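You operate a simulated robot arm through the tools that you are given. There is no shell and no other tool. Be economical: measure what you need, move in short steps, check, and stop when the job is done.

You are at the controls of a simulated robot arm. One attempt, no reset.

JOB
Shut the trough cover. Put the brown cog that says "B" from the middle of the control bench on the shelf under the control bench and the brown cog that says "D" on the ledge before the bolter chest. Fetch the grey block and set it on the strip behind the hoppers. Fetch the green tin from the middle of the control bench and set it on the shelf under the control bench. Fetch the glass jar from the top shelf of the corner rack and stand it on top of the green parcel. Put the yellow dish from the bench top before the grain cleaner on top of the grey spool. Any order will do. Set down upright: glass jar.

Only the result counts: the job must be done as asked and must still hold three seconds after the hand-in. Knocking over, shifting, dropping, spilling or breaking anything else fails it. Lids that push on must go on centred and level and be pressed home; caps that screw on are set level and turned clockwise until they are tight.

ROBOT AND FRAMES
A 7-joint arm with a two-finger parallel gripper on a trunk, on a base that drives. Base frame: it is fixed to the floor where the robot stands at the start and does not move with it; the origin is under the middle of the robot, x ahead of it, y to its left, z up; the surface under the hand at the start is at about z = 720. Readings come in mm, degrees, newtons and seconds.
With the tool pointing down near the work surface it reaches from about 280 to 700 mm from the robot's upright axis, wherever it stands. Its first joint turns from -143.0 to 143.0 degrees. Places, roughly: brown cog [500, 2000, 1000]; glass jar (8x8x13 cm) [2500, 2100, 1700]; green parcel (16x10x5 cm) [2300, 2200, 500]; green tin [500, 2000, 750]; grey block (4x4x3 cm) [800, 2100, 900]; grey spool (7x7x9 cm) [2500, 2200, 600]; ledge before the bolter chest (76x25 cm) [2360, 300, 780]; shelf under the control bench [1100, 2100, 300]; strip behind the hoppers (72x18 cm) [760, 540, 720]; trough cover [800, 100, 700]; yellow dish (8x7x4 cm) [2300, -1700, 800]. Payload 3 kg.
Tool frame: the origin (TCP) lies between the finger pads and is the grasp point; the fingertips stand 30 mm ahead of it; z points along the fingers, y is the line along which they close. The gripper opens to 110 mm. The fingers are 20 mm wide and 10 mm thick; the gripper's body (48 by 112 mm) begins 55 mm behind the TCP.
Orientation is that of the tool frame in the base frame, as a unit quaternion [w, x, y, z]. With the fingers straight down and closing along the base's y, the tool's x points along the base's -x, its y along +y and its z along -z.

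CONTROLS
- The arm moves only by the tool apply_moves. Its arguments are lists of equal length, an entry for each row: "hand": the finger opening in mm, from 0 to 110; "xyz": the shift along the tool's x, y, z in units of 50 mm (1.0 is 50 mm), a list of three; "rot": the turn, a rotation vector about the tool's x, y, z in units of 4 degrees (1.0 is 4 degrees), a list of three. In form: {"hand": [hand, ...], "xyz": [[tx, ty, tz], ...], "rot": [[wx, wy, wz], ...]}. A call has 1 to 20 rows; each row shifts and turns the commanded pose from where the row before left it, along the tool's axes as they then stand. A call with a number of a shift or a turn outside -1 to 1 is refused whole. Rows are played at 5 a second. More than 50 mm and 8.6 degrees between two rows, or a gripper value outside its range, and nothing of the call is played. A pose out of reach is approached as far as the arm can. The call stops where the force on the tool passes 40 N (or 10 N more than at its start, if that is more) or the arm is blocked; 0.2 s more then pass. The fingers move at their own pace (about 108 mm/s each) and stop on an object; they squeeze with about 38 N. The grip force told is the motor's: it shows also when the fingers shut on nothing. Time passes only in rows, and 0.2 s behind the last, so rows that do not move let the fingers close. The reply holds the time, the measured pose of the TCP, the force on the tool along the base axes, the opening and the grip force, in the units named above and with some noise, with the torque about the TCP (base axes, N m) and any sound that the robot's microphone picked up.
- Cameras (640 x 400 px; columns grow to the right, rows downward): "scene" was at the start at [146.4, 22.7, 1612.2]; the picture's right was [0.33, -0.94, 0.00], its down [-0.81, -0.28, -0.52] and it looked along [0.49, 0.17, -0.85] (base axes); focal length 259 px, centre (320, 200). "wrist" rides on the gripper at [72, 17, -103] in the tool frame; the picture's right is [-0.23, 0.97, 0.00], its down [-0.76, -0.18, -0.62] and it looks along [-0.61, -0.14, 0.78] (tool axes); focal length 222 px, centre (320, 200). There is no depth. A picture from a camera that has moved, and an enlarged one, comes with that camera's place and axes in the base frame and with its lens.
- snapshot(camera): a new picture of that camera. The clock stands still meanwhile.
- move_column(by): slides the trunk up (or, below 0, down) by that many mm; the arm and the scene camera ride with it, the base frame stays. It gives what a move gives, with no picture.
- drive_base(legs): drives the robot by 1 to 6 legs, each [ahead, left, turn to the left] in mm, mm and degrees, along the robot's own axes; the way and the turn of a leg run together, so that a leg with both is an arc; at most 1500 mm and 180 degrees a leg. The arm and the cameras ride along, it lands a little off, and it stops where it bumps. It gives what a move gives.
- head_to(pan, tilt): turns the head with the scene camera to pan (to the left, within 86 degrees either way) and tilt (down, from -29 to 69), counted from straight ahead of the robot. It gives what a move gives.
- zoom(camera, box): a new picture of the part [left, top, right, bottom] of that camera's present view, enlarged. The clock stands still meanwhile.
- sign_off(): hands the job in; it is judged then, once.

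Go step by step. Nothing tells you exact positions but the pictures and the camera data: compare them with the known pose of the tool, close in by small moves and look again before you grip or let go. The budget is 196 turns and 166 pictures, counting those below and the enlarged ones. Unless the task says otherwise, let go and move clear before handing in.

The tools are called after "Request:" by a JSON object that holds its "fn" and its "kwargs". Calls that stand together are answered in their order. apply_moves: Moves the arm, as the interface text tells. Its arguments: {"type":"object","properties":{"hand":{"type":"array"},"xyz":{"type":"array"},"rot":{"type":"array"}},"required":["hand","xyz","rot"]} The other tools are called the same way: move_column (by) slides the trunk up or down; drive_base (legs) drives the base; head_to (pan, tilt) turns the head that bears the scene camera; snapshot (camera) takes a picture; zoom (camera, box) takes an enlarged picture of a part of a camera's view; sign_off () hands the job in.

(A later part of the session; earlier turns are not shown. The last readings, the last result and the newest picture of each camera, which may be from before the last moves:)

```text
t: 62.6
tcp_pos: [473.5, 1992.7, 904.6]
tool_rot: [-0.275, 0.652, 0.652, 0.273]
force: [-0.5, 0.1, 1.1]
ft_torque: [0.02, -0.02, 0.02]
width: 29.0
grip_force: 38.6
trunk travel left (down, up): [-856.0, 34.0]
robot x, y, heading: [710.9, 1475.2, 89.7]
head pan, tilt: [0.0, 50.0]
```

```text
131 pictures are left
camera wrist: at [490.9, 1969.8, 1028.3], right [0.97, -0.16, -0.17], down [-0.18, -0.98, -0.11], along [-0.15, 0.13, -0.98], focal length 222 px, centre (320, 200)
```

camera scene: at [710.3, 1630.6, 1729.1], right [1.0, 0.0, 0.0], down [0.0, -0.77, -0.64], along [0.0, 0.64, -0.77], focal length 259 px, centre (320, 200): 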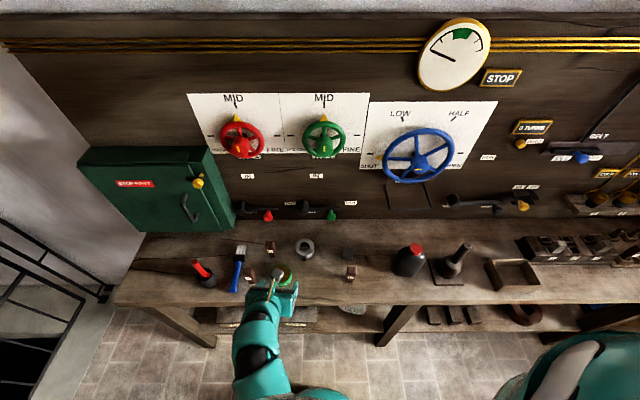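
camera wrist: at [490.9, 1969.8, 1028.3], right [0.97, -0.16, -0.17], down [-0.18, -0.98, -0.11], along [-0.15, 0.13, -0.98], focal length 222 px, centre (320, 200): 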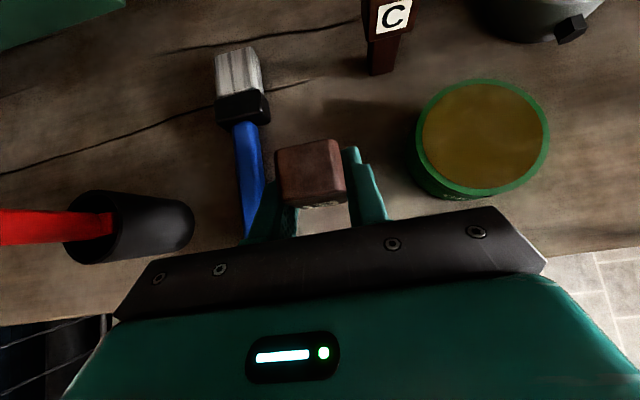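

B is held. Lift, back off and drive right to view the free part of the shelf.

Request:
{"fn": "apply_moves", "kwargs": {"hand": [0, 0, 0], "xyz": [[0.69, 0, -0.69], [0.69, 0, -0.69], [0.69, 0, -0.69]], "rot": [[0, 0, 0], [0, 0, 0], [0, 0, 0]]}}

Request:
{"fn": "drive_base", "kwargs": {"legs": [[-330, 0, 0], [0, -760, 0]]}}

Request:
{"fn": "head_to", "kwargs": {"pan": 0, "tilt": 48}}

Request:
{"fn": "snapshot", "kwargs": {"camera": "scene"}}

```text
t: 63.4
tcp_pos: [472.7, 1989.9, 1049.3]
tool_rot: [-0.276, 0.652, 0.652, 0.272]
force: [-0.2, -0.9, -0.3]
ft_torque: [0.02, -0.02, -0.01]
width: 29.2
grip_force: 38.5
trunk travel left (down, up): [-856.0, 34.0]
robot x, y, heading: [707.9, 1475.0, 90.0]
head pan, tilt: [0.0, 50.0]
```

```text
t: 69.4
tcp_pos: [1242.0, 1654.9, 1050.1]
tool_rot: [-0.276, 0.65, 0.653, 0.272]
force: [0.9, 0.8, -0.3]
ft_torque: [0.0, 0.01, -0.02]
width: 29.0
grip_force: 37.7
trunk travel left (down, up): [-856.0, 34.0]
robot x, y, heading: [1477.6, 1138.6, 89.9]
head pan, tilt: [0.0, 50.0]
```

```text
t: 70.0
tcp_pos: [1240.6, 1655.1, 1049.2]
tool_rot: [-0.276, 0.651, 0.653, 0.272]
force: [0.2, -0.2, -0.1]
ft_torque: [-0.03, 0.01, -0.02]
width: 29.2
grip_force: 38.0
trunk travel left (down, up): [-856.0, 34.0]
robot x, y, heading: [1474.3, 1140.6, 89.7]
head pan, tilt: [0.0, 48.0]
```

```text
130 pictures are left
camera scene: at [1479.0, 1298.3, 1731.7], right [1.0, 0.0, 0.0], down [0.0, -0.74, -0.67], along [0.0, 0.67, -0.74], focal length 259 px, centre (320, 200)
```

scene: 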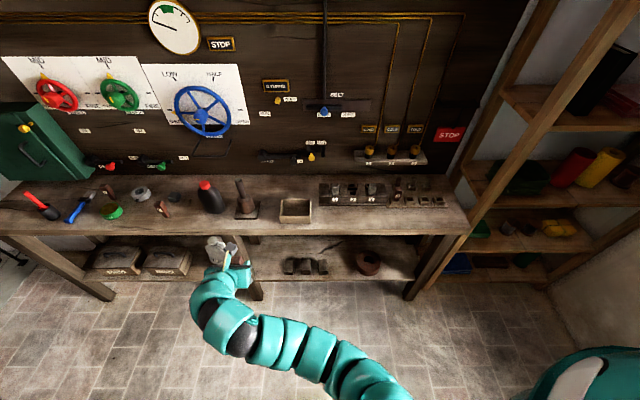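

I lower the trunk in front of the bench to see the shelf.

Request:
{"fn": "move_column", "kwargs": {"by": -450}}

Request:
{"fn": "head_to", "kwargs": {"pan": 5, "tilt": 40}}

Request:
{"fn": "snapshot", "kwargs": {"camera": "scene"}}

Request:
{"fn": "snapshot", "kwargs": {"camera": "wrist"}}

```text
refused: -450 is not a number from -400 to 400
```

```text
t: 70.7
tcp_pos: [1240.7, 1653.9, 1049.4]
tool_rot: [-0.276, 0.65, 0.653, 0.272]
force: [-0.8, 0.8, 0.2]
ft_torque: [0.01, 0.03, -0.01]
width: 29.0
grip_force: 38.1
trunk travel left (down, up): [-856.0, 34.0]
robot x, y, heading: [1474.1, 1139.4, 90.1]
head pan, tilt: [5.0, 40.0]
```

```text
129 pictures are left
camera scene: at [1471.8, 1304.2, 1743.1], right [1.0, 0.09, 0.0], down [0.06, -0.64, -0.77], along [-0.07, 0.76, -0.64], focal length 259 px, centre (320, 200)
```

scene: 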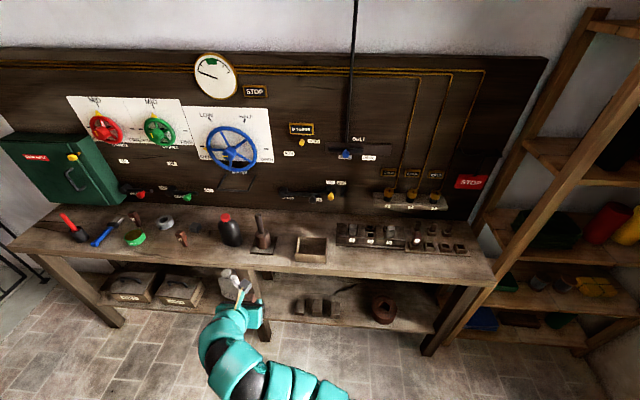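

```text
128 pictures are left
camera wrist: at [1257.9, 1631.4, 1173.2], right [0.97, -0.15, -0.17], down [-0.17, -0.98, -0.11], along [-0.15, 0.13, -0.98], focal length 222 px, centre (320, 200)
```

wrist: 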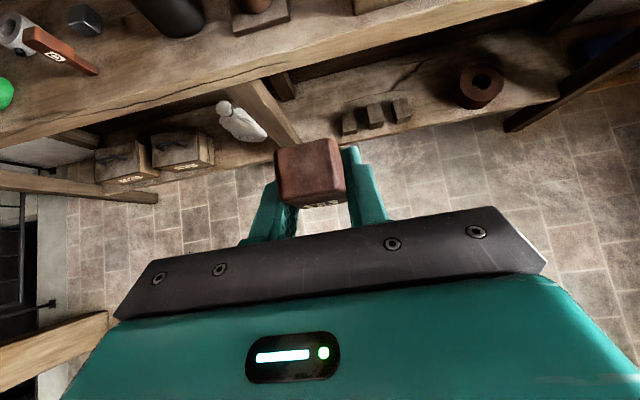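

The shelf gap between the middle leg (x≈1090) and the three blocks (x≈1258) will take B. Lower the trunk in two steps and shift left.

Request:
{"fn": "move_column", "kwargs": {"by": -400}}

Request:
{"fn": "drive_base", "kwargs": {"legs": [[0, 65, 0]]}}

Request:
{"fn": "move_column", "kwargs": {"by": -190}}

Request:
{"fn": "snapshot", "kwargs": {"camera": "wrist"}}

Request:
{"fn": "snapshot", "kwargs": {"camera": "scene"}}

```text
t: 74.5
tcp_pos: [1240.3, 1654.7, 649.6]
tool_rot: [-0.276, 0.65, 0.654, 0.271]
force: [0.1, 0.2, -0.9]
ft_torque: [-0.01, -0.03, 0.02]
width: 28.9
grip_force: 38.0
trunk travel left (down, up): [-456.0, 434.0]
robot x, y, heading: [1476.0, 1137.7, 90.2]
head pan, tilt: [5.0, 40.0]
```

```text
t: 75.5
tcp_pos: [1176.0, 1654.0, 649.6]
tool_rot: [-0.276, 0.65, 0.654, 0.272]
force: [-1.1, 0.2, -1.3]
ft_torque: [0.03, 0.0, -0.01]
width: 28.8
grip_force: 38.0
trunk travel left (down, up): [-456.0, 434.0]
robot x, y, heading: [1409.7, 1137.9, 90.0]
head pan, tilt: [5.0, 40.0]
```

```text
t: 77.6
tcp_pos: [1173.8, 1653.4, 459.7]
tool_rot: [-0.276, 0.65, 0.653, 0.272]
force: [0.4, -1.4, 0.1]
ft_torque: [0.0, -0.02, -0.01]
width: 29.3
grip_force: 38.5
trunk travel left (down, up): [-266.0, 624.0]
robot x, y, heading: [1412.4, 1140.6, 90.0]
head pan, tilt: [5.0, 40.0]
```

```text
127 pictures are left
camera wrist: at [1191.7, 1631.0, 583.4], right [0.97, -0.15, -0.17], down [-0.17, -0.98, -0.11], along [-0.15, 0.13, -0.98], focal length 222 px, centre (320, 200)
```

wrist: 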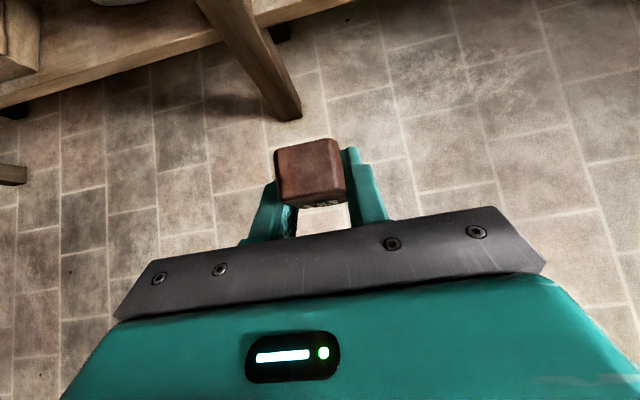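

```text
126 pictures are left
camera scene: at [1405.9, 1304.0, 1153.2], right [1.0, 0.09, 0.0], down [0.06, -0.64, -0.77], along [-0.07, 0.76, -0.64], focal length 259 px, centre (320, 200)
```

scene: 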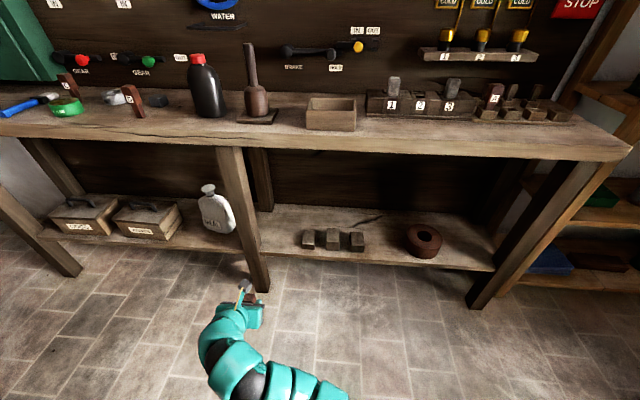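

Shelf ≈ z 332 with front edge y≈1948; the leg is nearer than thought, so I shift 22 mm right and then drive the hand in under the bench.

Request:
{"fn": "drive_base", "kwargs": {"legs": [[0, -24, 0], [250, 0, 0]]}}

Request:
{"fn": "snapshot", "kwargs": {"camera": "wrist"}}

Request:
{"fn": "snapshot", "kwargs": {"camera": "scene"}}

```text
t: 79.8
tcp_pos: [1196.9, 1905.6, 459.8]
tool_rot: [-0.277, 0.649, 0.655, 0.271]
force: [0.3, -0.3, -0.1]
ft_torque: [-0.01, 0.01, 0.0]
width: 28.9
grip_force: 38.4
trunk travel left (down, up): [-266.0, 624.0]
robot x, y, heading: [1438.0, 1390.4, 90.2]
head pan, tilt: [5.0, 40.0]
```

```text
125 pictures are left
camera wrist: at [1213.9, 1882.3, 583.3], right [0.97, -0.15, -0.17], down [-0.17, -0.98, -0.11], along [-0.15, 0.13, -0.98], focal length 222 px, centre (320, 200)
```

wrist: 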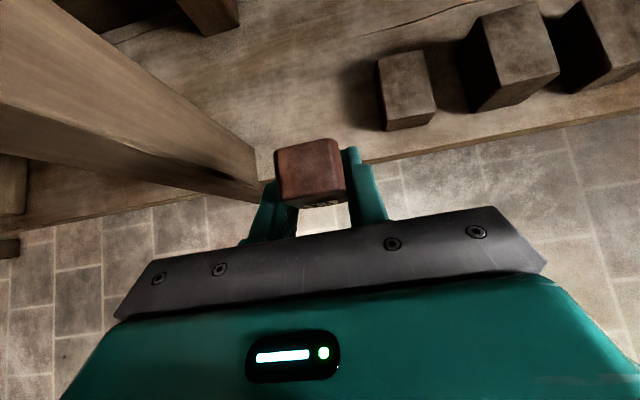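

```text
124 pictures are left
camera scene: at [1429.0, 1555.8, 1153.2], right [1.0, 0.09, 0.0], down [0.06, -0.64, -0.77], along [-0.07, 0.76, -0.64], focal length 259 px, centre (320, 200)
```

scene: 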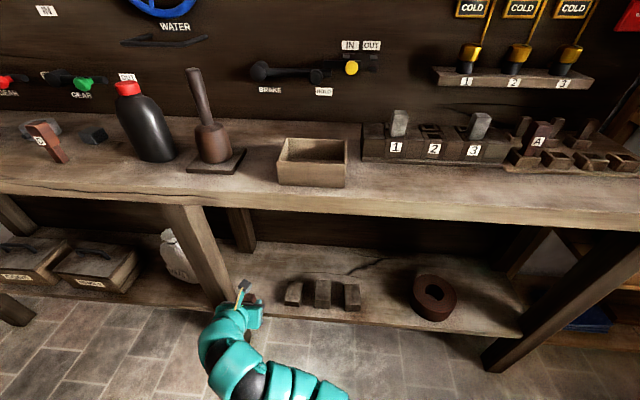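

Clear of the leg by about 20 mm. Drive in 105 mm further.

Request:
{"fn": "drive_base", "kwargs": {"legs": [[105, -6, 0]]}}

Request:
{"fn": "snapshot", "kwargs": {"camera": "wrist"}}

```text
t: 81.0
tcp_pos: [1204.3, 2011.3, 459.0]
tool_rot: [-0.277, 0.649, 0.654, 0.271]
force: [0.3, 0.0, 0.7]
ft_torque: [0.0, 0.01, 0.03]
width: 29.3
grip_force: 37.7
trunk travel left (down, up): [-266.0, 624.0]
robot x, y, heading: [1438.9, 1494.1, 90.1]
head pan, tilt: [5.0, 40.0]
```

```text
123 pictures are left
camera wrist: at [1220.7, 1987.9, 583.4], right [0.97, -0.15, -0.17], down [-0.17, -0.98, -0.11], along [-0.15, 0.13, -0.98], focal length 222 px, centre (320, 200)
```

wrist: 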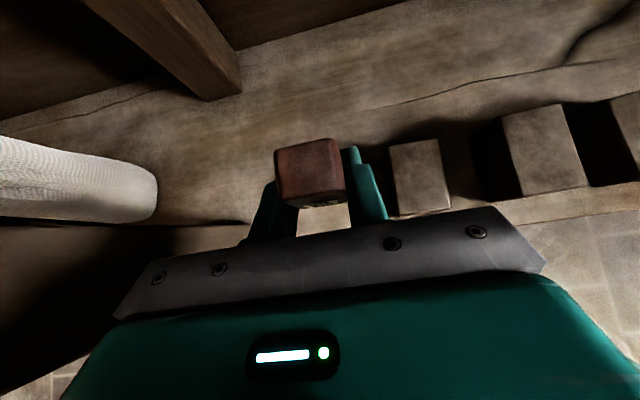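

Request:
{"fn": "move_column", "kwargs": {"by": -52}}

Request:
{"fn": "apply_moves", "kwargs": {"hand": [0, 0, 0, 0, 0, 0, 0, 0], "xyz": [[-0.05, 0, 0.05], [-0.05, 0, 0.05], [-0.05, 0, 0.05], [-0.05, 0, 0.05], [-0.05, 0, 0.05], [-0.05, 0, 0.05], [-0.05, 0, 0.05], [-0.05, 0, 0.05]], "rot": [[0, 0, 0], [0, 0, 0], [0, 0, 0], [0, 0, 0], [0, 0, 0], [0, 0, 0], [0, 0, 0], [0, 0, 0]]}}

```text
t: 81.9
tcp_pos: [1204.8, 2011.9, 407.2]
tool_rot: [-0.276, 0.65, 0.654, 0.272]
force: [0.5, 0.3, 0.0]
ft_torque: [0.0, 0.01, -0.01]
width: 29.3
grip_force: 38.1
trunk travel left (down, up): [-214.0, 676.0]
robot x, y, heading: [1441.1, 1494.3, 90.0]
head pan, tilt: [5.0, 40.0]
```

```text
t: 83.7
tcp_pos: [1203.8, 2011.0, 378.7]
tool_rot: [-0.277, 0.65, 0.654, 0.272]
force: [-0.3, -1.0, -1.0]
ft_torque: [-0.01, -0.02, -0.01]
width: 29.2
grip_force: 37.6
trunk travel left (down, up): [-214.0, 676.0]
robot x, y, heading: [1442.4, 1495.8, 89.9]
head pan, tilt: [5.0, 40.0]
```

No contact yet at z 379; continue slowly.

Request:
{"fn": "apply_moves", "kwargs": {"hand": [0, 0, 0, 0, 0, 0, 0, 0, 0, 0, 0, 0], "xyz": [[-0.035, 0, 0.035], [-0.035, 0, 0.035], [-0.035, 0, 0.035], [-0.035, 0, 0.035], [-0.035, 0, 0.035], [-0.035, 0, 0.035], [-0.035, 0, 0.035], [-0.035, 0, 0.035], [-0.035, 0, 0.035], [-0.035, 0, 0.035], [-0.035, 0, 0.035], [-0.035, 0, 0.035]], "rot": [[0, 0, 0], [0, 0, 0], [0, 0, 0], [0, 0, 0], [0, 0, 0], [0, 0, 0], [0, 0, 0], [0, 0, 0], [0, 0, 0], [0, 0, 0], [0, 0, 0], [0, 0, 0]]}}

Request:
{"fn": "snapshot", "kwargs": {"camera": "wrist"}}

Request:
{"fn": "zoom", "kwargs": {"camera": "scene", "box": [180, 240, 420, 390]}}

```text
t: 86.0
tcp_pos: [1201.6, 2014.4, 358.5]
tool_rot: [-0.284, 0.649, 0.651, 0.274]
force: [-1.6, 2.6, 15.4]
ft_torque: [0.14, 0.03, 0.02]
width: 29.0
grip_force: 38.1
trunk travel left (down, up): [-214.0, 676.0]
robot x, y, heading: [1441.3, 1495.9, 90.2]
head pan, tilt: [5.0, 40.0]
stopped in row 11: the force on the tool passed its limit at 41 N (the readings are from after the stop); the commanded pose is now the measured one
```

```text
122 pictures are left
camera wrist: at [1219.6, 1989.4, 482.1], right [0.97, -0.15, -0.18], down [-0.17, -0.98, -0.12], along [-0.15, 0.15, -0.98], focal length 222 px, centre (320, 200)
```

wrist: 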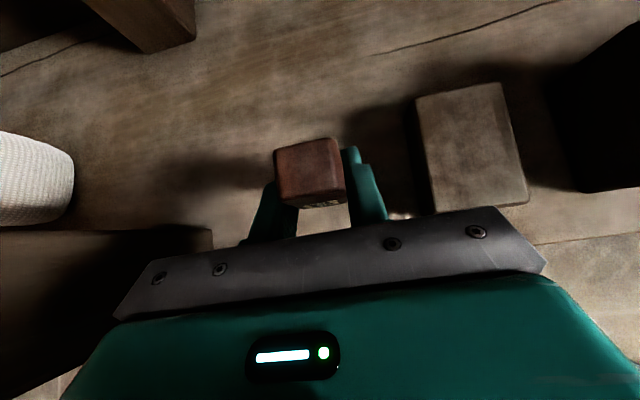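

```text
2.67 times, centred on (300, 315) of scene
camera zoom: at [1435.6, 1659.9, 1101.2], right [1.0, 0.09, 0.0], down [0.06, -0.64, -0.77], along [-0.07, 0.76, -0.64], focal length 690 px, centre (373, -107)
```

zoom: 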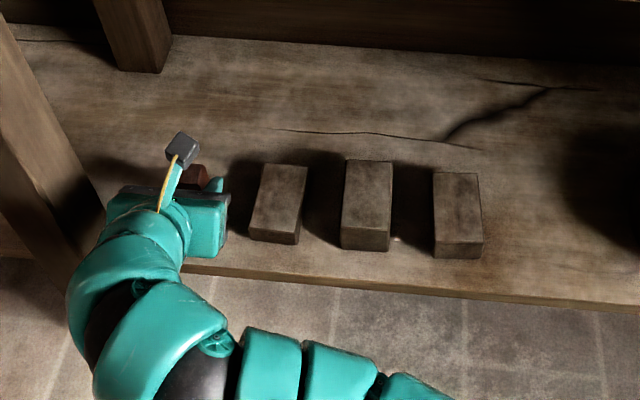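

Contact by B's foot (shelf ≈300). Relax 1–2 mm, open gently, and check.

Request:
{"fn": "apply_moves", "kwargs": {"hand": [29, 36, 44, 46, 46], "xyz": [[0.02, 0, -0.02], [0, 0, 0], [0, 0, 0], [0, 0, 0], [0, 0, 0]], "rot": [[0, 0, 0], [0, 0, 0], [0, 0, 0], [0, 0, 0], [0, 0, 0]]}}

Request:
{"fn": "snapshot", "kwargs": {"camera": "wrist"}}

```text
t: 87.2
tcp_pos: [1202.7, 2013.6, 356.3]
tool_rot: [-0.28, 0.649, 0.653, 0.272]
force: [0.6, -0.8, 0.7]
ft_torque: [0.01, -0.02, -0.01]
width: 46.0
grip_force: 0.1
trunk travel left (down, up): [-214.0, 676.0]
robot x, y, heading: [1441.9, 1497.3, 90.1]
head pan, tilt: [5.0, 40.0]
```

```text
120 pictures are left
camera wrist: at [1219.7, 1989.6, 480.9], right [0.97, -0.15, -0.17], down [-0.17, -0.98, -0.11], along [-0.15, 0.14, -0.98], focal length 222 px, centre (320, 200)
```

wrist: 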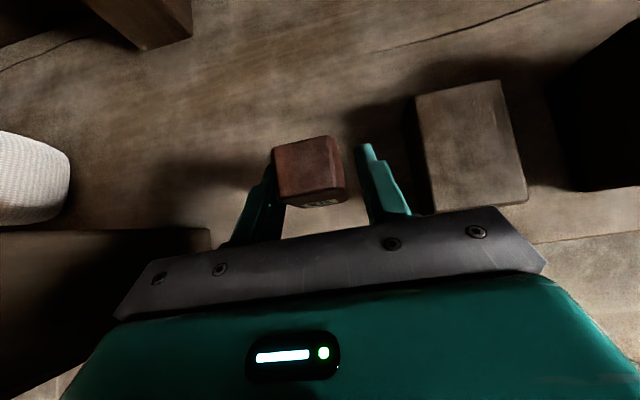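

B stands free. Back out straight toward the robot, then clear with the base.

Request:
{"fn": "apply_moves", "kwargs": {"hand": [46, 46, 46, 46, 46, 46], "xyz": [[-0.14, 0, -0.14], [-0.28, 0, -0.28], [-0.35, 0, -0.35], [-0.35, 0, -0.35], [-0.35, 0, -0.35], [0, 0, 0]], "rot": [[0, 0, 0], [0, 0, 0], [0, 0, 0], [0, 0, 0], [0, 0, 0], [0, 0, 0]]}}

Request:
{"fn": "drive_base", "kwargs": {"legs": [[-330, 0, 0]]}}

Request:
{"fn": "snapshot", "kwargs": {"camera": "scene"}}

```text
t: 88.7
tcp_pos: [1203.8, 1910.9, 357.5]
tool_rot: [-0.28, 0.649, 0.653, 0.273]
force: [0.2, 0.6, 0.0]
ft_torque: [0.01, 0.0, -0.01]
width: 45.7
grip_force: 0.0
trunk travel left (down, up): [-214.0, 676.0]
robot x, y, heading: [1441.6, 1500.0, 90.2]
head pan, tilt: [5.0, 40.0]
```

```text
t: 90.9
tcp_pos: [1204.9, 1575.2, 357.0]
tool_rot: [-0.279, 0.65, 0.652, 0.273]
force: [-0.4, -0.3, -0.1]
ft_torque: [-0.01, 0.01, -0.01]
width: 45.9
grip_force: 0.1
trunk travel left (down, up): [-214.0, 676.0]
robot x, y, heading: [1442.4, 1157.2, 89.9]
head pan, tilt: [5.0, 40.0]
```

```text
119 pictures are left
camera scene: at [1435.7, 1325.3, 1101.2], right [1.0, 0.09, 0.0], down [0.06, -0.64, -0.77], along [-0.07, 0.76, -0.64], focal length 259 px, centre (320, 200)
```

scene: 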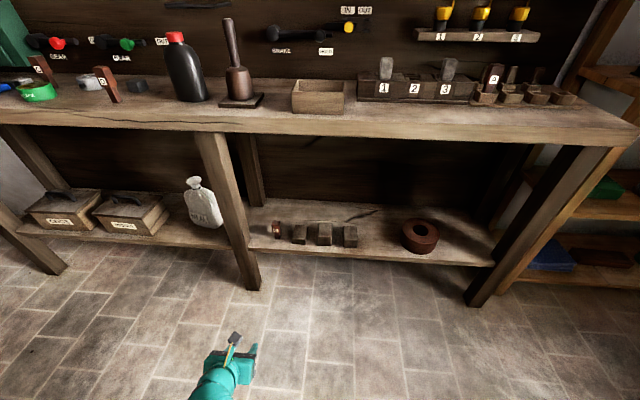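

B is placed. Now raise and go back left for the tin.

Request:
{"fn": "move_column", "kwargs": {"by": 400}}

Request:
{"fn": "move_column", "kwargs": {"by": 240}}

Request:
{"fn": "drive_base", "kwargs": {"legs": [[0, 628, 0], [335, 0, 0]]}}

Request:
{"fn": "snapshot", "kwargs": {"camera": "wrist"}}

```text
t: 94.7
tcp_pos: [1205.2, 1576.0, 756.7]
tool_rot: [-0.281, 0.649, 0.652, 0.272]
force: [-0.8, 0.5, -0.3]
ft_torque: [-0.05, 0.02, -0.02]
width: 45.9
grip_force: 0.0
trunk travel left (down, up): [-614.0, 276.0]
robot x, y, heading: [1443.6, 1160.4, 89.8]
head pan, tilt: [5.0, 40.0]
```

```text
t: 97.2
tcp_pos: [1205.3, 1575.5, 996.7]
tool_rot: [-0.28, 0.65, 0.652, 0.273]
force: [-1.4, 0.3, -0.7]
ft_torque: [0.04, 0.01, -0.04]
width: 46.0
grip_force: 0.1
trunk travel left (down, up): [-854.0, 36.0]
robot x, y, heading: [1440.0, 1159.5, 90.0]
head pan, tilt: [5.0, 40.0]
```

```text
t: 102.5
tcp_pos: [572.2, 1899.8, 997.0]
tool_rot: [-0.282, 0.645, 0.657, 0.271]
force: [-0.4, -0.3, -0.5]
ft_torque: [-0.01, 0.02, -0.04]
width: 46.1
grip_force: 0.0
trunk travel left (down, up): [-854.0, 36.0]
robot x, y, heading: [811.5, 1484.9, 90.7]
head pan, tilt: [5.0, 40.0]
```

```text
118 pictures are left
camera wrist: at [588.8, 1876.5, 1120.1], right [0.98, -0.14, -0.17], down [-0.16, -0.98, -0.11], along [-0.15, 0.14, -0.98], focal length 222 px, centre (320, 200)
```

wrist: 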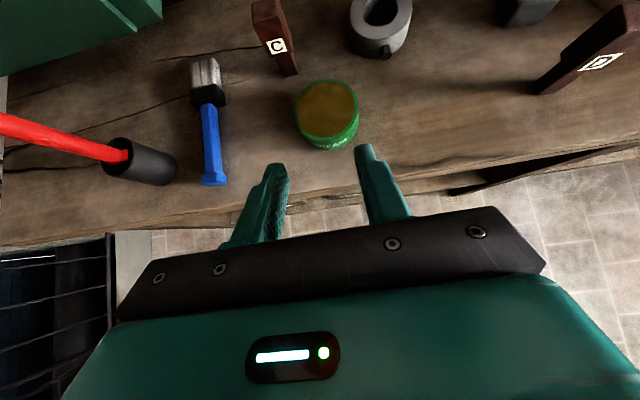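

Tin centre ≈(576,2009). Open wide, come down in front of it at z≈880.

Request:
{"fn": "apply_moves", "kwargs": {"hand": [104, 104, 104, 104], "xyz": [[-0.39, 0.03, 0.71], [-0.39, 0.03, 0.71], [-0.39, 0.03, 0.71], [0, 0, 0]], "rot": [[0, 0, 0], [0, 0, 0], [0, 0, 0], [0, 0, 0]]}}

Request:
{"fn": "snapshot", "kwargs": {"camera": "wrist"}}

```text
t: 103.5
tcp_pos: [574.2, 1935.0, 881.8]
tool_rot: [-0.281, 0.646, 0.656, 0.271]
force: [-0.6, -0.4, -0.3]
ft_torque: [-0.01, -0.04, 0.0]
width: 103.9
grip_force: 0.0
trunk travel left (down, up): [-854.0, 36.0]
robot x, y, heading: [808.8, 1488.9, 90.6]
head pan, tilt: [5.0, 40.0]
```

```text
117 pictures are left
camera wrist: at [593.2, 1910.2, 1004.9], right [0.98, -0.14, -0.17], down [-0.16, -0.98, -0.11], along [-0.15, 0.14, -0.98], focal length 222 px, centre (320, 200)
```

wrist: 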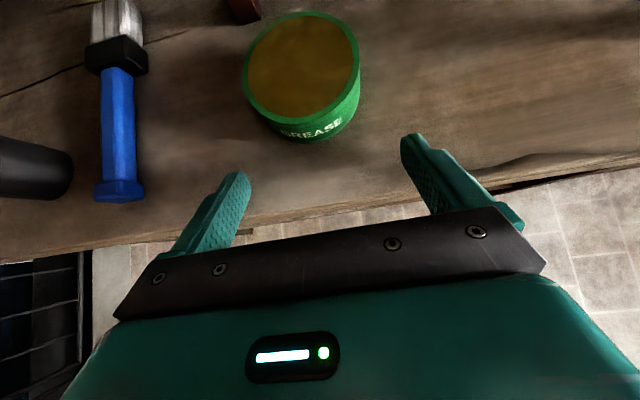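

Aligned; slide forward 70 mm and close.

Request:
{"fn": "apply_moves", "kwargs": {"hand": [104, 104, 104, 60, 40, 40, 40], "xyz": [[0.5, 0.03, 0.5], [0.5, 0.03, 0.5], [0, 0, 0], [0, 0, 0], [0, 0, 0], [0, 0, 0], [0, 0, 0]], "rot": [[0, 0, 0], [0, 0, 0], [0, 0, 0], [0, 0, 0], [0, 0, 0], [0, 0, 0], [0, 0, 0]]}}

Request:
{"fn": "snapshot", "kwargs": {"camera": "wrist"}}

```text
t: 105.1
tcp_pos: [574.4, 2005.8, 881.6]
tool_rot: [-0.282, 0.645, 0.656, 0.271]
force: [-2.1, 1.2, 3.7]
ft_torque: [-0.01, -0.15, 0.02]
width: 73.2
grip_force: 37.5
trunk travel left (down, up): [-854.0, 36.0]
robot x, y, heading: [813.5, 1485.9, 90.8]
head pan, tilt: [5.0, 40.0]
```

```text
116 pictures are left
camera wrist: at [593.4, 1981.0, 1004.7], right [0.98, -0.14, -0.17], down [-0.16, -0.98, -0.11], along [-0.15, 0.14, -0.98], focal length 222 px, centre (320, 200)
```

wrist: 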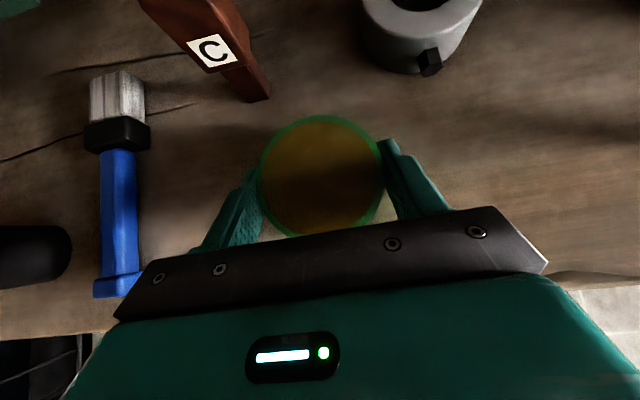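

Tin gripped (73 mm). Lift and carry to the shelf gap between the blocks and the ring (x≈1606).

Request:
{"fn": "apply_moves", "kwargs": {"hand": [40, 40, 40], "xyz": [[0.69, 0, -0.69], [0.69, 0, -0.69], [0.69, 0, -0.69]], "rot": [[0, 0, 0], [0, 0, 0], [0, 0, 0]]}}

Request:
{"fn": "drive_base", "kwargs": {"legs": [[-350, 0, -0.7], [0, -1030, 0]]}}

Request:
{"fn": "move_column", "kwargs": {"by": -400}}

Request:
{"fn": "move_column", "kwargs": {"by": -180}}

Request:
{"fn": "head_to", "kwargs": {"pan": 15, "tilt": 42}}

Request:
{"fn": "snapshot", "kwargs": {"camera": "scene"}}

Request:
{"fn": "snapshot", "kwargs": {"camera": "wrist"}}

```text
t: 105.9
tcp_pos: [576.3, 2000.6, 1030.5]
tool_rot: [-0.28, 0.646, 0.656, 0.271]
force: [-0.3, -0.4, -3.2]
ft_torque: [0.01, 0.0, -0.01]
width: 73.3
grip_force: 38.0
trunk travel left (down, up): [-854.0, 36.0]
robot x, y, heading: [810.0, 1486.4, 90.7]
head pan, tilt: [5.0, 40.0]
```

```text
t: 113.1
tcp_pos: [1612.9, 1650.3, 1029.9]
tool_rot: [-0.28, 0.65, 0.652, 0.273]
force: [0.3, 0.3, -2.7]
ft_torque: [0.0, 0.0, -0.01]
width: 73.2
grip_force: 38.5
trunk travel left (down, up): [-854.0, 36.0]
robot x, y, heading: [1846.8, 1130.3, 90.0]
head pan, tilt: [5.0, 40.0]
```

```text
t: 116.9
tcp_pos: [1613.8, 1650.2, 630.0]
tool_rot: [-0.28, 0.65, 0.652, 0.273]
force: [-0.1, 1.1, -2.3]
ft_torque: [-0.01, 0.04, 0.03]
width: 73.2
grip_force: 37.9
trunk travel left (down, up): [-454.0, 436.0]
robot x, y, heading: [1845.2, 1130.2, 90.0]
head pan, tilt: [5.0, 40.0]
```

```text
t: 118.9
tcp_pos: [1614.2, 1649.9, 449.8]
tool_rot: [-0.28, 0.649, 0.652, 0.273]
force: [-0.3, 0.1, -2.2]
ft_torque: [0.01, -0.03, 0.01]
width: 73.4
grip_force: 38.7
trunk travel left (down, up): [-274.0, 616.0]
robot x, y, heading: [1845.6, 1133.4, 90.0]
head pan, tilt: [5.0, 40.0]
```

```text
t: 119.6
tcp_pos: [1613.6, 1649.7, 448.6]
tool_rot: [-0.28, 0.65, 0.652, 0.273]
force: [-0.4, -0.2, -2.0]
ft_torque: [0.02, 0.0, -0.02]
width: 73.5
grip_force: 37.9
trunk travel left (down, up): [-274.0, 616.0]
robot x, y, heading: [1846.0, 1132.4, 89.8]
head pan, tilt: [15.0, 42.0]
```

```text
115 pictures are left
camera scene: at [1824.7, 1294.8, 1158.2], right [0.97, 0.26, 0.0], down [0.17, -0.65, -0.74], along [-0.19, 0.72, -0.67], focal length 259 px, centre (320, 200)
```

scene: 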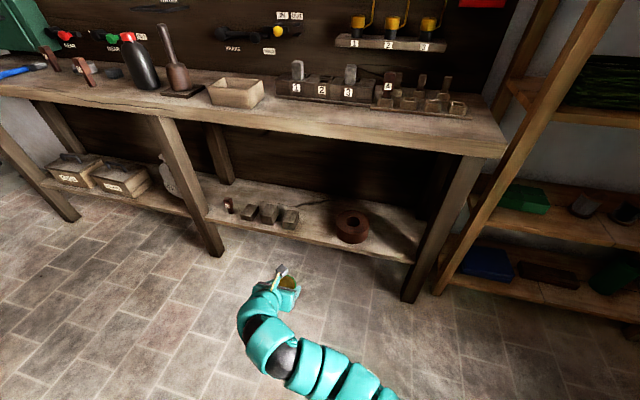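

```text
114 pictures are left
camera wrist: at [1631.8, 1625.9, 573.4], right [0.97, -0.15, -0.17], down [-0.17, -0.98, -0.11], along [-0.15, 0.14, -0.98], focal length 222 px, centre (320, 200)
```

wrist: 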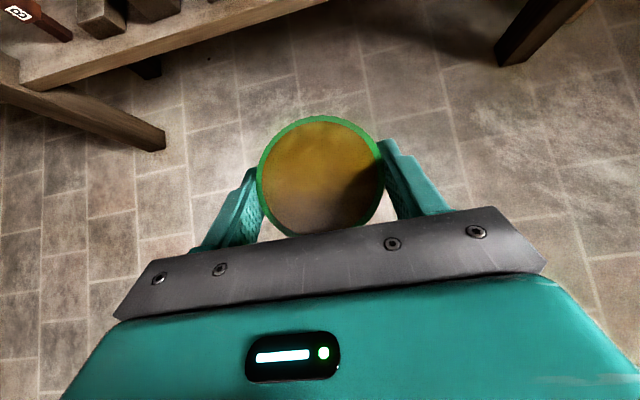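

The gap is x≈1530–1693 and the hand is at 1614. Drive in.

Request:
{"fn": "drive_base", "kwargs": {"legs": [[270, 0, 0]]}}

Request:
{"fn": "snapshot", "kwargs": {"camera": "wrist"}}

```text
t: 121.5
tcp_pos: [1612.4, 1916.9, 449.8]
tool_rot: [-0.281, 0.649, 0.653, 0.272]
force: [-0.2, -0.4, -2.6]
ft_torque: [0.01, 0.01, -0.01]
width: 73.1
grip_force: 38.0
trunk travel left (down, up): [-274.0, 616.0]
robot x, y, heading: [1846.2, 1401.0, 90.1]
head pan, tilt: [15.0, 42.0]
```

```text
113 pictures are left
camera wrist: at [1629.6, 1892.2, 573.4], right [0.97, -0.15, -0.17], down [-0.17, -0.98, -0.11], along [-0.15, 0.14, -0.98], focal length 222 px, centre (320, 200)
```

wrist: 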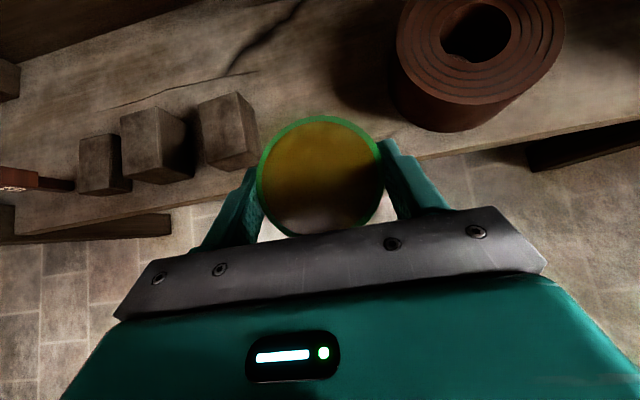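

Request:
{"fn": "drive_base", "kwargs": {"legs": [[112, 4, 0]]}}

Request:
{"fn": "move_column", "kwargs": {"by": -90}}

Request:
{"fn": "snapshot", "kwargs": {"camera": "wrist"}}

```text
t: 122.7
tcp_pos: [1608.3, 2027.3, 449.6]
tool_rot: [-0.28, 0.649, 0.653, 0.272]
force: [0.7, -1.0, -2.5]
ft_torque: [-0.01, 0.02, 0.01]
width: 73.1
grip_force: 37.9
trunk travel left (down, up): [-274.0, 616.0]
robot x, y, heading: [1839.6, 1510.4, 90.0]
head pan, tilt: [15.0, 42.0]
```

```text
t: 124.0
tcp_pos: [1607.3, 2027.8, 359.7]
tool_rot: [-0.281, 0.648, 0.653, 0.272]
force: [-0.1, -0.6, -2.5]
ft_torque: [-0.03, 0.01, 0.0]
width: 73.0
grip_force: 39.0
trunk travel left (down, up): [-184.0, 706.0]
robot x, y, heading: [1841.4, 1510.4, 89.9]
head pan, tilt: [15.0, 42.0]
```

```text
112 pictures are left
camera wrist: at [1625.8, 2003.7, 483.4], right [0.97, -0.15, -0.17], down [-0.17, -0.98, -0.11], along [-0.15, 0.14, -0.98], focal length 222 px, centre (320, 200)
```

wrist: 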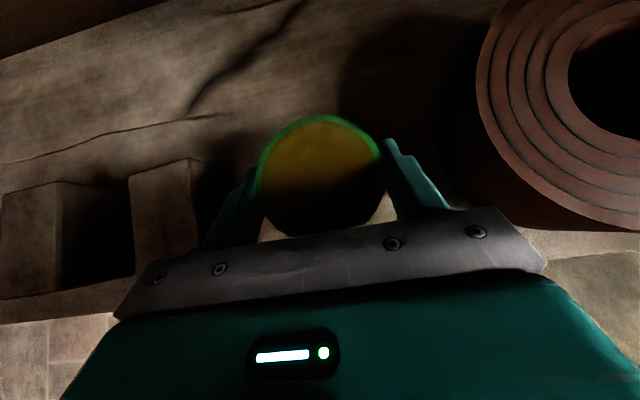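

Request:
{"fn": "apply_moves", "kwargs": {"hand": [40, 40, 40, 40, 40, 40, 40, 40, 40, 40, 40, 40], "xyz": [[-0.07, 0, 0.07], [-0.07, 0, 0.07], [-0.06, 0, 0.06], [-0.03, 0, 0.03], [-0.03, 0, 0.03], [-0.03, 0, 0.03], [-0.03, 0, 0.03], [-0.03, 0, 0.03], [-0.03, 0, 0.03], [-0.03, 0, 0.03], [-0.03, 0, 0.03], [-0.03, 0, 0.03]], "rot": [[0, 0, 0], [0, 0, 0], [0, 0, 0], [0, 0, 0], [0, 0, 0], [0, 0, 0], [0, 0, 0], [0, 0, 0], [0, 0, 0], [0, 0, 0], [0, 0, 0], [0, 0, 0]]}}

```text
t: 126.2
tcp_pos: [1605.7, 2030.0, 335.0]
tool_rot: [-0.287, 0.647, 0.651, 0.274]
force: [-0.8, 1.8, 14.7]
ft_torque: [-0.27, -0.38, 0.04]
width: 73.5
grip_force: 38.1
trunk travel left (down, up): [-184.0, 706.0]
robot x, y, heading: [1840.6, 1513.5, 90.1]
head pan, tilt: [15.0, 42.0]
stopped in row 11: the force on the tool passed its limit at 42 N (the readings are from after the stop); the commanded pose is now the measured one
```

Contact just where expected. Release and back out.

Request:
{"fn": "apply_moves", "kwargs": {"hand": [74, 82, 92, 92, 92, 92, 92, 92, 92], "xyz": [[0.02, 0, -0.02], [0, 0, 0], [0, 0, 0], [0, 0, 0], [-0.2, 0, -0.2], [-0.35, 0, -0.35], [-0.35, 0, -0.35], [-0.35, 0, -0.35], [-0.35, 0, -0.35]], "rot": [[0, 0, 0], [0, 0, 0], [0, 0, 0], [0, 0, 0], [0, 0, 0], [0, 0, 0], [0, 0, 0], [0, 0, 0], [0, 0, 0]]}}

Request:
{"fn": "drive_base", "kwargs": {"legs": [[-350, 0, 0]]}}

Request:
{"fn": "zoom", "kwargs": {"camera": "scene", "box": [200, 150, 440, 300]}}

```text
t: 128.2
tcp_pos: [1606.5, 1916.5, 330.7]
tool_rot: [-0.283, 0.648, 0.652, 0.273]
force: [0.1, -0.8, -0.3]
ft_torque: [0.0, 0.0, -0.01]
width: 91.7
grip_force: 0.0
trunk travel left (down, up): [-184.0, 706.0]
robot x, y, heading: [1840.5, 1511.6, 90.1]
head pan, tilt: [15.0, 42.0]
```

```text
t: 130.5
tcp_pos: [1605.0, 1568.1, 331.9]
tool_rot: [-0.283, 0.648, 0.652, 0.273]
force: [0.0, 0.6, 0.7]
ft_torque: [0.02, 0.0, -0.02]
width: 92.2
grip_force: 0.1
trunk travel left (down, up): [-184.0, 706.0]
robot x, y, heading: [1839.2, 1159.5, 89.8]
head pan, tilt: [15.0, 42.0]
```

```text
2.67 times, centred on (320, 225) of scene
camera zoom: at [1820.5, 1322.0, 1068.2], right [0.97, 0.26, 0.0], down [0.17, -0.65, -0.74], along [-0.19, 0.72, -0.67], focal length 690 px, centre (320, 133)
```

zoom: 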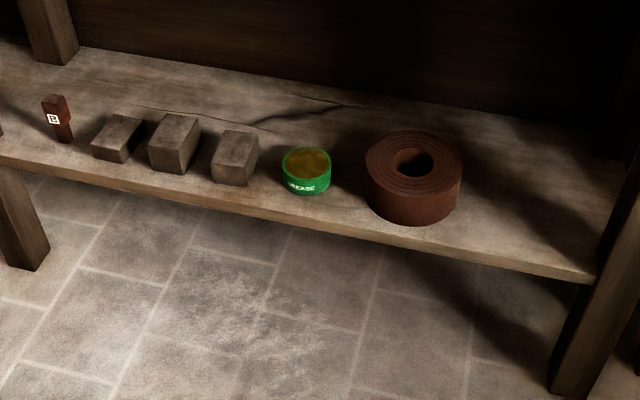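

B and the tin are on the shelf. Now fetch D: raise and drive left.

Request:
{"fn": "move_column", "kwargs": {"by": 400}}

Request:
{"fn": "move_column", "kwargs": {"by": 265}}

Request:
{"fn": "drive_base", "kwargs": {"legs": [[0, 789, 0], [330, 0, 0]]}}

Request:
{"fn": "snapshot", "kwargs": {"camera": "wrist"}}

```text
t: 134.3
tcp_pos: [1608.0, 1566.1, 731.4]
tool_rot: [-0.284, 0.648, 0.652, 0.273]
force: [0.3, 0.4, 0.7]
ft_torque: [0.01, 0.01, -0.01]
width: 91.9
grip_force: 0.0
trunk travel left (down, up): [-584.0, 306.0]
robot x, y, heading: [1841.1, 1158.6, 89.9]
head pan, tilt: [15.0, 42.0]
```

```text
t: 137.1
tcp_pos: [1607.2, 1567.1, 995.7]
tool_rot: [-0.282, 0.649, 0.652, 0.273]
force: [-0.1, -0.1, 0.0]
ft_torque: [0.0, 0.02, -0.01]
width: 92.0
grip_force: 0.1
trunk travel left (down, up): [-849.0, 41.0]
robot x, y, heading: [1841.4, 1167.3, 90.1]
head pan, tilt: [15.0, 42.0]
```

```text
t: 143.1
tcp_pos: [811.1, 1891.2, 996.6]
tool_rot: [-0.284, 0.647, 0.653, 0.273]
force: [-0.2, 0.5, -0.6]
ft_torque: [0.0, -0.04, -0.01]
width: 91.9
grip_force: 0.1
trunk travel left (down, up): [-849.0, 41.0]
robot x, y, heading: [1046.3, 1484.2, 90.4]
head pan, tilt: [15.0, 42.0]
```

```text
110 pictures are left
camera wrist: at [829.3, 1866.6, 1119.4], right [0.97, -0.14, -0.18], down [-0.16, -0.98, -0.12], along [-0.16, 0.14, -0.98], focal length 222 px, centre (320, 200)
```

wrist: 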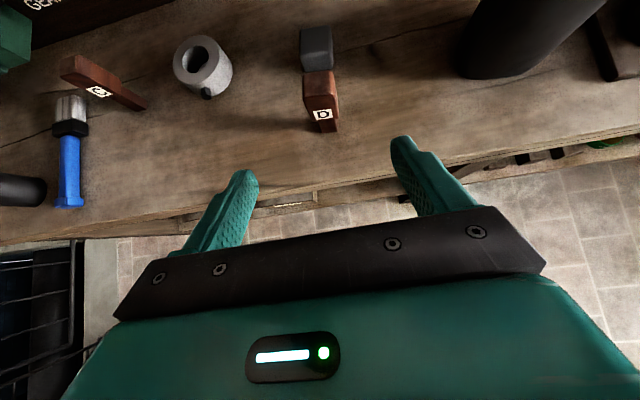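

Request:
{"fn": "apply_moves", "kwargs": {"hand": [54, 54, 54, 54], "xyz": [[-0.263, -0.013, 0.623], [-0.263, -0.013, 0.623], [-0.263, -0.013, 0.623], [0, 0, 0]], "rot": [[0, 0, 0], [0, 0, 0], [0, 0, 0], [0, 0, 0]]}}

Request:
{"fn": "snapshot", "kwargs": {"camera": "wrist"}}

```text
t: 144.1
tcp_pos: [807.7, 1929.6, 901.7]
tool_rot: [-0.285, 0.646, 0.654, 0.273]
force: [0.1, 0.8, 0.3]
ft_torque: [0.01, -0.04, -0.01]
width: 54.0
grip_force: 0.0
trunk travel left (down, up): [-849.0, 41.0]
robot x, y, heading: [1047.2, 1481.8, 90.3]
head pan, tilt: [15.0, 42.0]
```

```text
109 pictures are left
camera wrist: at [825.9, 1905.2, 1025.1], right [0.97, -0.14, -0.18], down [-0.16, -0.98, -0.12], along [-0.16, 0.14, -0.98], focal length 222 px, centre (320, 200)
```

wrist: 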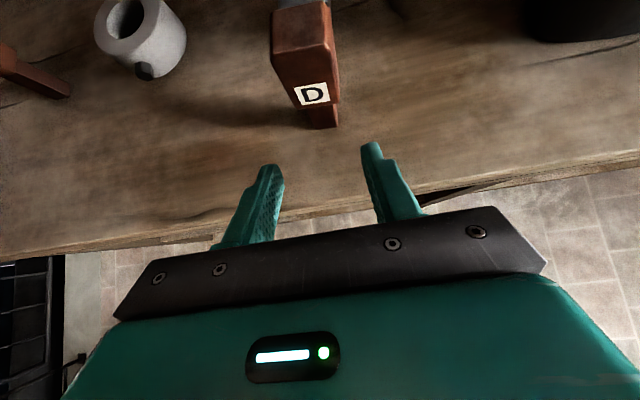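

Request:
{"fn": "apply_moves", "kwargs": {"hand": [54, 54, 54, 0, 0, 0, 0, 0, 0, 0], "xyz": [[0.44, 0.06, 0.45], [0.44, 0.06, 0.45], [0, 0, 0], [0, 0, 0], [0, 0, 0], [0, 0, 0], [0, 0, 0], [0.69, 0, -0.69], [0.69, 0, -0.69], [0.69, 0, -0.69]], "rot": [[0, 0, 0], [0, 0, 0], [0, 0, 0], [0, 0, 0], [0, 0, 0], [0, 0, 0], [0, 0, 0], [0, 0, 0], [0, 0, 0], [0, 0, 0]]}}

Request:
{"fn": "snapshot", "kwargs": {"camera": "wrist"}}

```text
t: 146.3
tcp_pos: [812.3, 1992.6, 1052.0]
tool_rot: [-0.284, 0.646, 0.654, 0.272]
force: [0.3, 0.0, 0.3]
ft_torque: [-0.01, 0.0, 0.04]
width: 29.0
grip_force: 37.4
trunk travel left (down, up): [-849.0, 41.0]
robot x, y, heading: [1042.6, 1482.4, 90.3]
head pan, tilt: [15.0, 42.0]
```

```text
108 pictures are left
camera wrist: at [831.8, 1967.2, 1175.4], right [0.97, -0.14, -0.18], down [-0.16, -0.98, -0.12], along [-0.16, 0.14, -0.98], focal length 222 px, centre (320, 200)
```

wrist: 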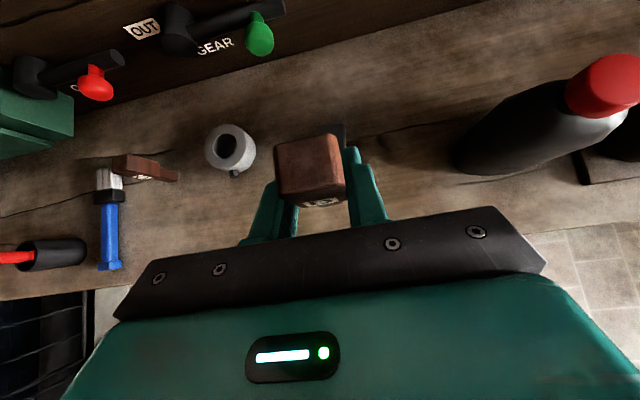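

D is held. Back off and drive round to face the bolter bench.

Request:
{"fn": "drive_base", "kwargs": {"legs": [[-380, 0, 0], [0, 0, -90.3], [500, 0, 0], [0, -900, 0]]}}

Request:
{"fn": "head_to", "kwargs": {"pan": 10, "tilt": 35}}

Request:
{"fn": "snapshot", "kwargs": {"camera": "scene"}}

```text
t: 159.3
tcp_pos: [2085.9, 482.2, 1051.9]
tool_rot: [-0.013, 0.919, 0.016, 0.393]
force: [0.3, -0.1, -0.9]
ft_torque: [0.01, -0.01, 0.0]
width: 29.1
grip_force: 38.0
trunk travel left (down, up): [-849.0, 41.0]
robot x, y, heading: [1584.3, 234.7, 1.6]
head pan, tilt: [15.0, 42.0]
```

```text
t: 160.0
tcp_pos: [2085.4, 481.6, 1050.7]
tool_rot: [-0.014, 0.919, 0.017, 0.393]
force: [1.2, 0.8, -1.1]
ft_torque: [0.02, -0.02, 0.01]
width: 28.8
grip_force: 37.6
trunk travel left (down, up): [-849.0, 41.0]
robot x, y, heading: [1589.5, 237.7, 1.5]
head pan, tilt: [10.0, 35.0]
```

```text
107 pictures are left
camera scene: at [1754.3, 257.7, 1743.7], right [0.2, -0.98, 0.0], down [-0.56, -0.12, -0.82], along [0.8, 0.17, -0.57], focal length 259 px, centre (320, 200)
```

scene: 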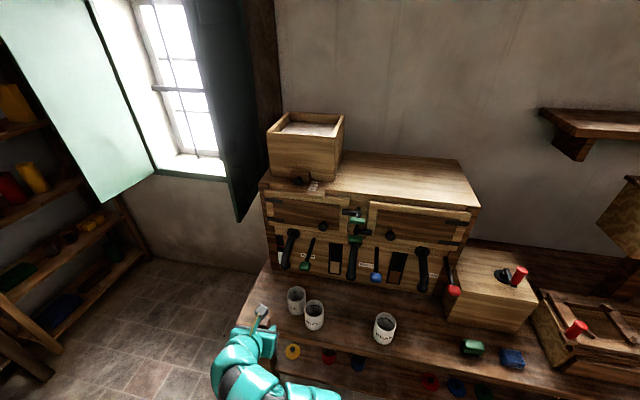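

The ledge has three mugs; the gap between the second (y≈385) and third (y≈122) is free. I aim D for about (2330, 253).

Request:
{"fn": "drive_base", "kwargs": {"legs": [[0, -210, -1.5], [130, 0, 0]]}}

Request:
{"fn": "snapshot", "kwargs": {"camera": "wrist"}}

Request:
{"fn": "snapshot", "kwargs": {"camera": "scene"}}

```text
t: 162.5
tcp_pos: [2229.9, 261.1, 1050.7]
tool_rot: [-0.008, 0.92, 0.004, 0.393]
force: [0.4, -0.5, -1.1]
ft_torque: [0.0, -0.02, 0.01]
width: 29.0
grip_force: 38.7
trunk travel left (down, up): [-849.0, 41.0]
robot x, y, heading: [1720.4, 30.9, 0.2]
head pan, tilt: [10.0, 35.0]
```

```text
106 pictures are left
camera wrist: at [2204.4, 242.1, 1174.0], right [-0.14, -0.97, -0.18], down [-0.98, 0.17, -0.12], along [0.14, 0.16, -0.98], focal length 222 px, centre (320, 200)
```

wrist: 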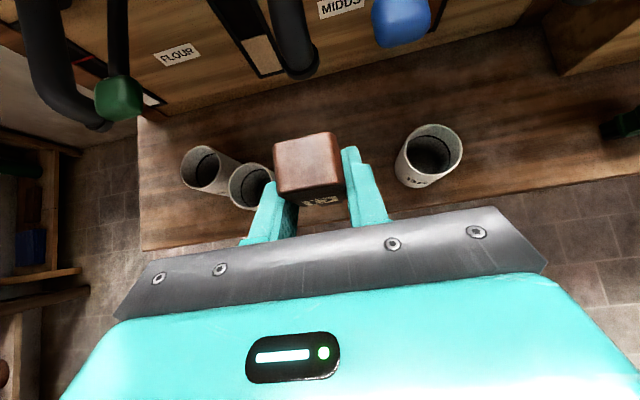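

```text
105 pictures are left
camera scene: at [1891.6, 46.0, 1743.5], right [0.18, -0.98, 0.0], down [-0.57, -0.1, -0.82], along [0.81, 0.14, -0.57], focal length 259 px, centre (320, 200)
```

scene: 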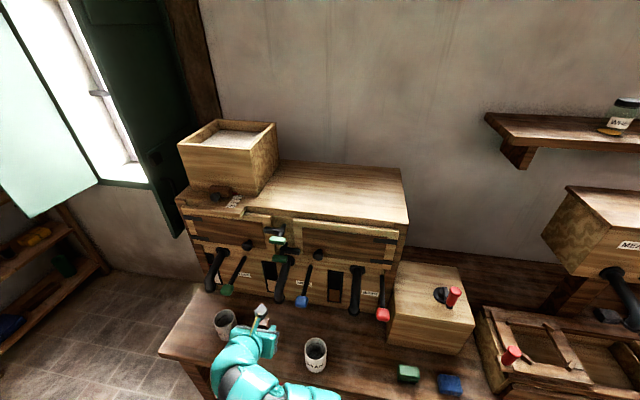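

Hand is midway between the mugs (y 261). Forward 80 mm, lower to TCP z≈885, then feel down.

Request:
{"fn": "drive_base", "kwargs": {"legs": [[80, 3, 0]]}}

Request:
{"fn": "move_column", "kwargs": {"by": -165}}

Request:
{"fn": "snapshot", "kwargs": {"camera": "wrist"}}

```text
t: 163.6
tcp_pos: [2309.0, 263.4, 1050.2]
tool_rot: [-0.008, 0.919, 0.003, 0.393]
force: [0.2, 0.6, 0.1]
ft_torque: [0.01, 0.01, 0.0]
width: 28.9
grip_force: 38.1
trunk travel left (down, up): [-849.0, 41.0]
robot x, y, heading: [1803.7, 35.7, -0.1]
head pan, tilt: [10.0, 35.0]
```

```text
t: 165.4
tcp_pos: [2308.0, 264.7, 886.2]
tool_rot: [-0.008, 0.919, 0.003, 0.393]
force: [0.4, -0.6, -1.5]
ft_torque: [0.0, -0.04, -0.02]
width: 28.9
grip_force: 38.6
trunk travel left (down, up): [-684.0, 206.0]
robot x, y, heading: [1800.5, 30.1, 0.3]
head pan, tilt: [10.0, 35.0]
```

```text
104 pictures are left
camera wrist: at [2282.4, 245.2, 1009.7], right [-0.15, -0.97, -0.18], down [-0.98, 0.17, -0.12], along [0.15, 0.16, -0.98], focal length 222 px, centre (320, 200)
```

wrist: 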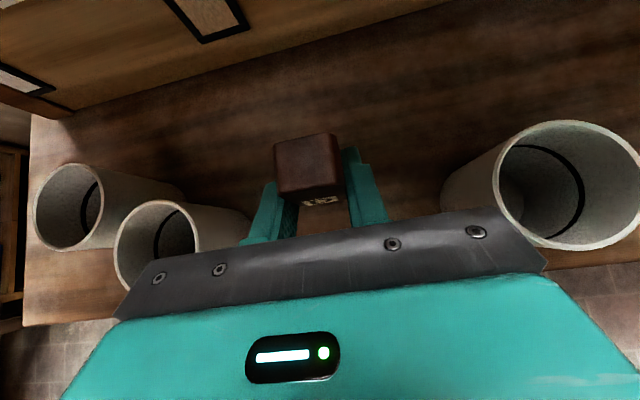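

Request:
{"fn": "apply_moves", "kwargs": {"hand": [0, 0, 0, 0, 0, 0, 0, 0, 0, 0, 0, 0, 0, 0, 0, 0, 0, 0], "xyz": [[-0.1, 0, 0.1], [-0.1, 0, 0.1], [-0.06, 0, 0.06], [-0.06, 0, 0.06], [-0.03, 0, 0.03], [-0.03, 0, 0.03], [-0.03, 0, 0.03], [-0.03, 0, 0.03], [-0.03, 0, 0.03], [-0.03, 0, 0.03], [-0.03, 0, 0.03], [-0.03, 0, 0.03], [-0.03, 0, 0.03], [-0.03, 0, 0.03], [-0.03, 0, 0.03], [-0.03, 0, 0.03], [-0.03, 0, 0.03], [-0.03, 0, 0.03]], "rot": [[0, 0, 0], [0, 0, 0], [0, 0, 0], [0, 0, 0], [0, 0, 0], [0, 0, 0], [0, 0, 0], [0, 0, 0], [0, 0, 0], [0, 0, 0], [0, 0, 0], [0, 0, 0], [0, 0, 0], [0, 0, 0], [0, 0, 0], [0, 0, 0], [0, 0, 0], [0, 0, 0]]}}

```text
t: 169.2
tcp_pos: [2308.4, 264.8, 833.3]
tool_rot: [-0.008, 0.919, 0.004, 0.393]
force: [-0.7, 0.8, -0.3]
ft_torque: [0.01, 0.02, 0.01]
width: 28.8
grip_force: 38.4
trunk travel left (down, up): [-684.0, 206.0]
robot x, y, heading: [1799.1, 35.9, 0.1]
head pan, tilt: [10.0, 35.0]
```

Request:
{"fn": "apply_moves", "kwargs": {"hand": [0, 0, 0, 0, 0, 0, 0, 0, 0, 0], "xyz": [[-0.03, 0, 0.03], [-0.03, 0, 0.03], [-0.03, 0, 0.03], [-0.03, 0, 0.03], [-0.03, 0, 0.03], [-0.03, 0, 0.03], [-0.03, 0, 0.03], [-0.03, 0, 0.03], [-0.03, 0, 0.03], [-0.03, 0, 0.03]], "rot": [[0, 0, 0], [0, 0, 0], [0, 0, 0], [0, 0, 0], [0, 0, 0], [0, 0, 0], [0, 0, 0], [0, 0, 0], [0, 0, 0], [0, 0, 0]]}}

Request:
{"fn": "snapshot", "kwargs": {"camera": "wrist"}}

```text
t: 170.1
tcp_pos: [2311.3, 266.9, 833.1]
tool_rot: [-0.011, 0.916, 0.002, 0.4]
force: [1.0, 0.5, 16.2]
ft_torque: [-0.07, -0.13, -0.02]
width: 29.0
grip_force: 37.7
trunk travel left (down, up): [-684.0, 206.0]
robot x, y, heading: [1801.4, 32.7, 0.2]
head pan, tilt: [10.0, 35.0]
stopped in row 4: the force on the tool passed its limit at 42 N (the readings are from after the stop); the commanded pose is now the measured one
```

```text
103 pictures are left
camera wrist: at [2284.1, 246.4, 956.0], right [-0.14, -0.97, -0.19], down [-0.98, 0.17, -0.13], along [0.16, 0.16, -0.97], focal length 222 px, centre (320, 200)
```

wrist: 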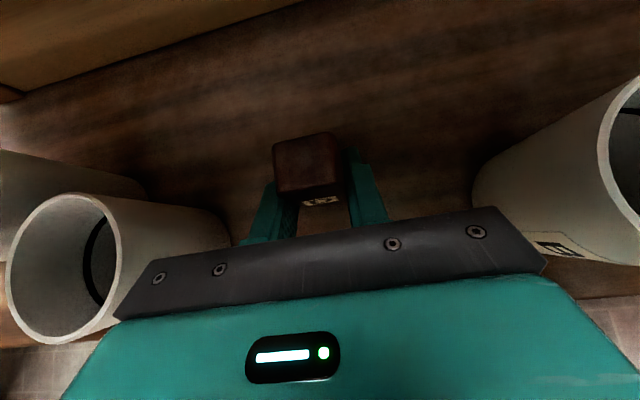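

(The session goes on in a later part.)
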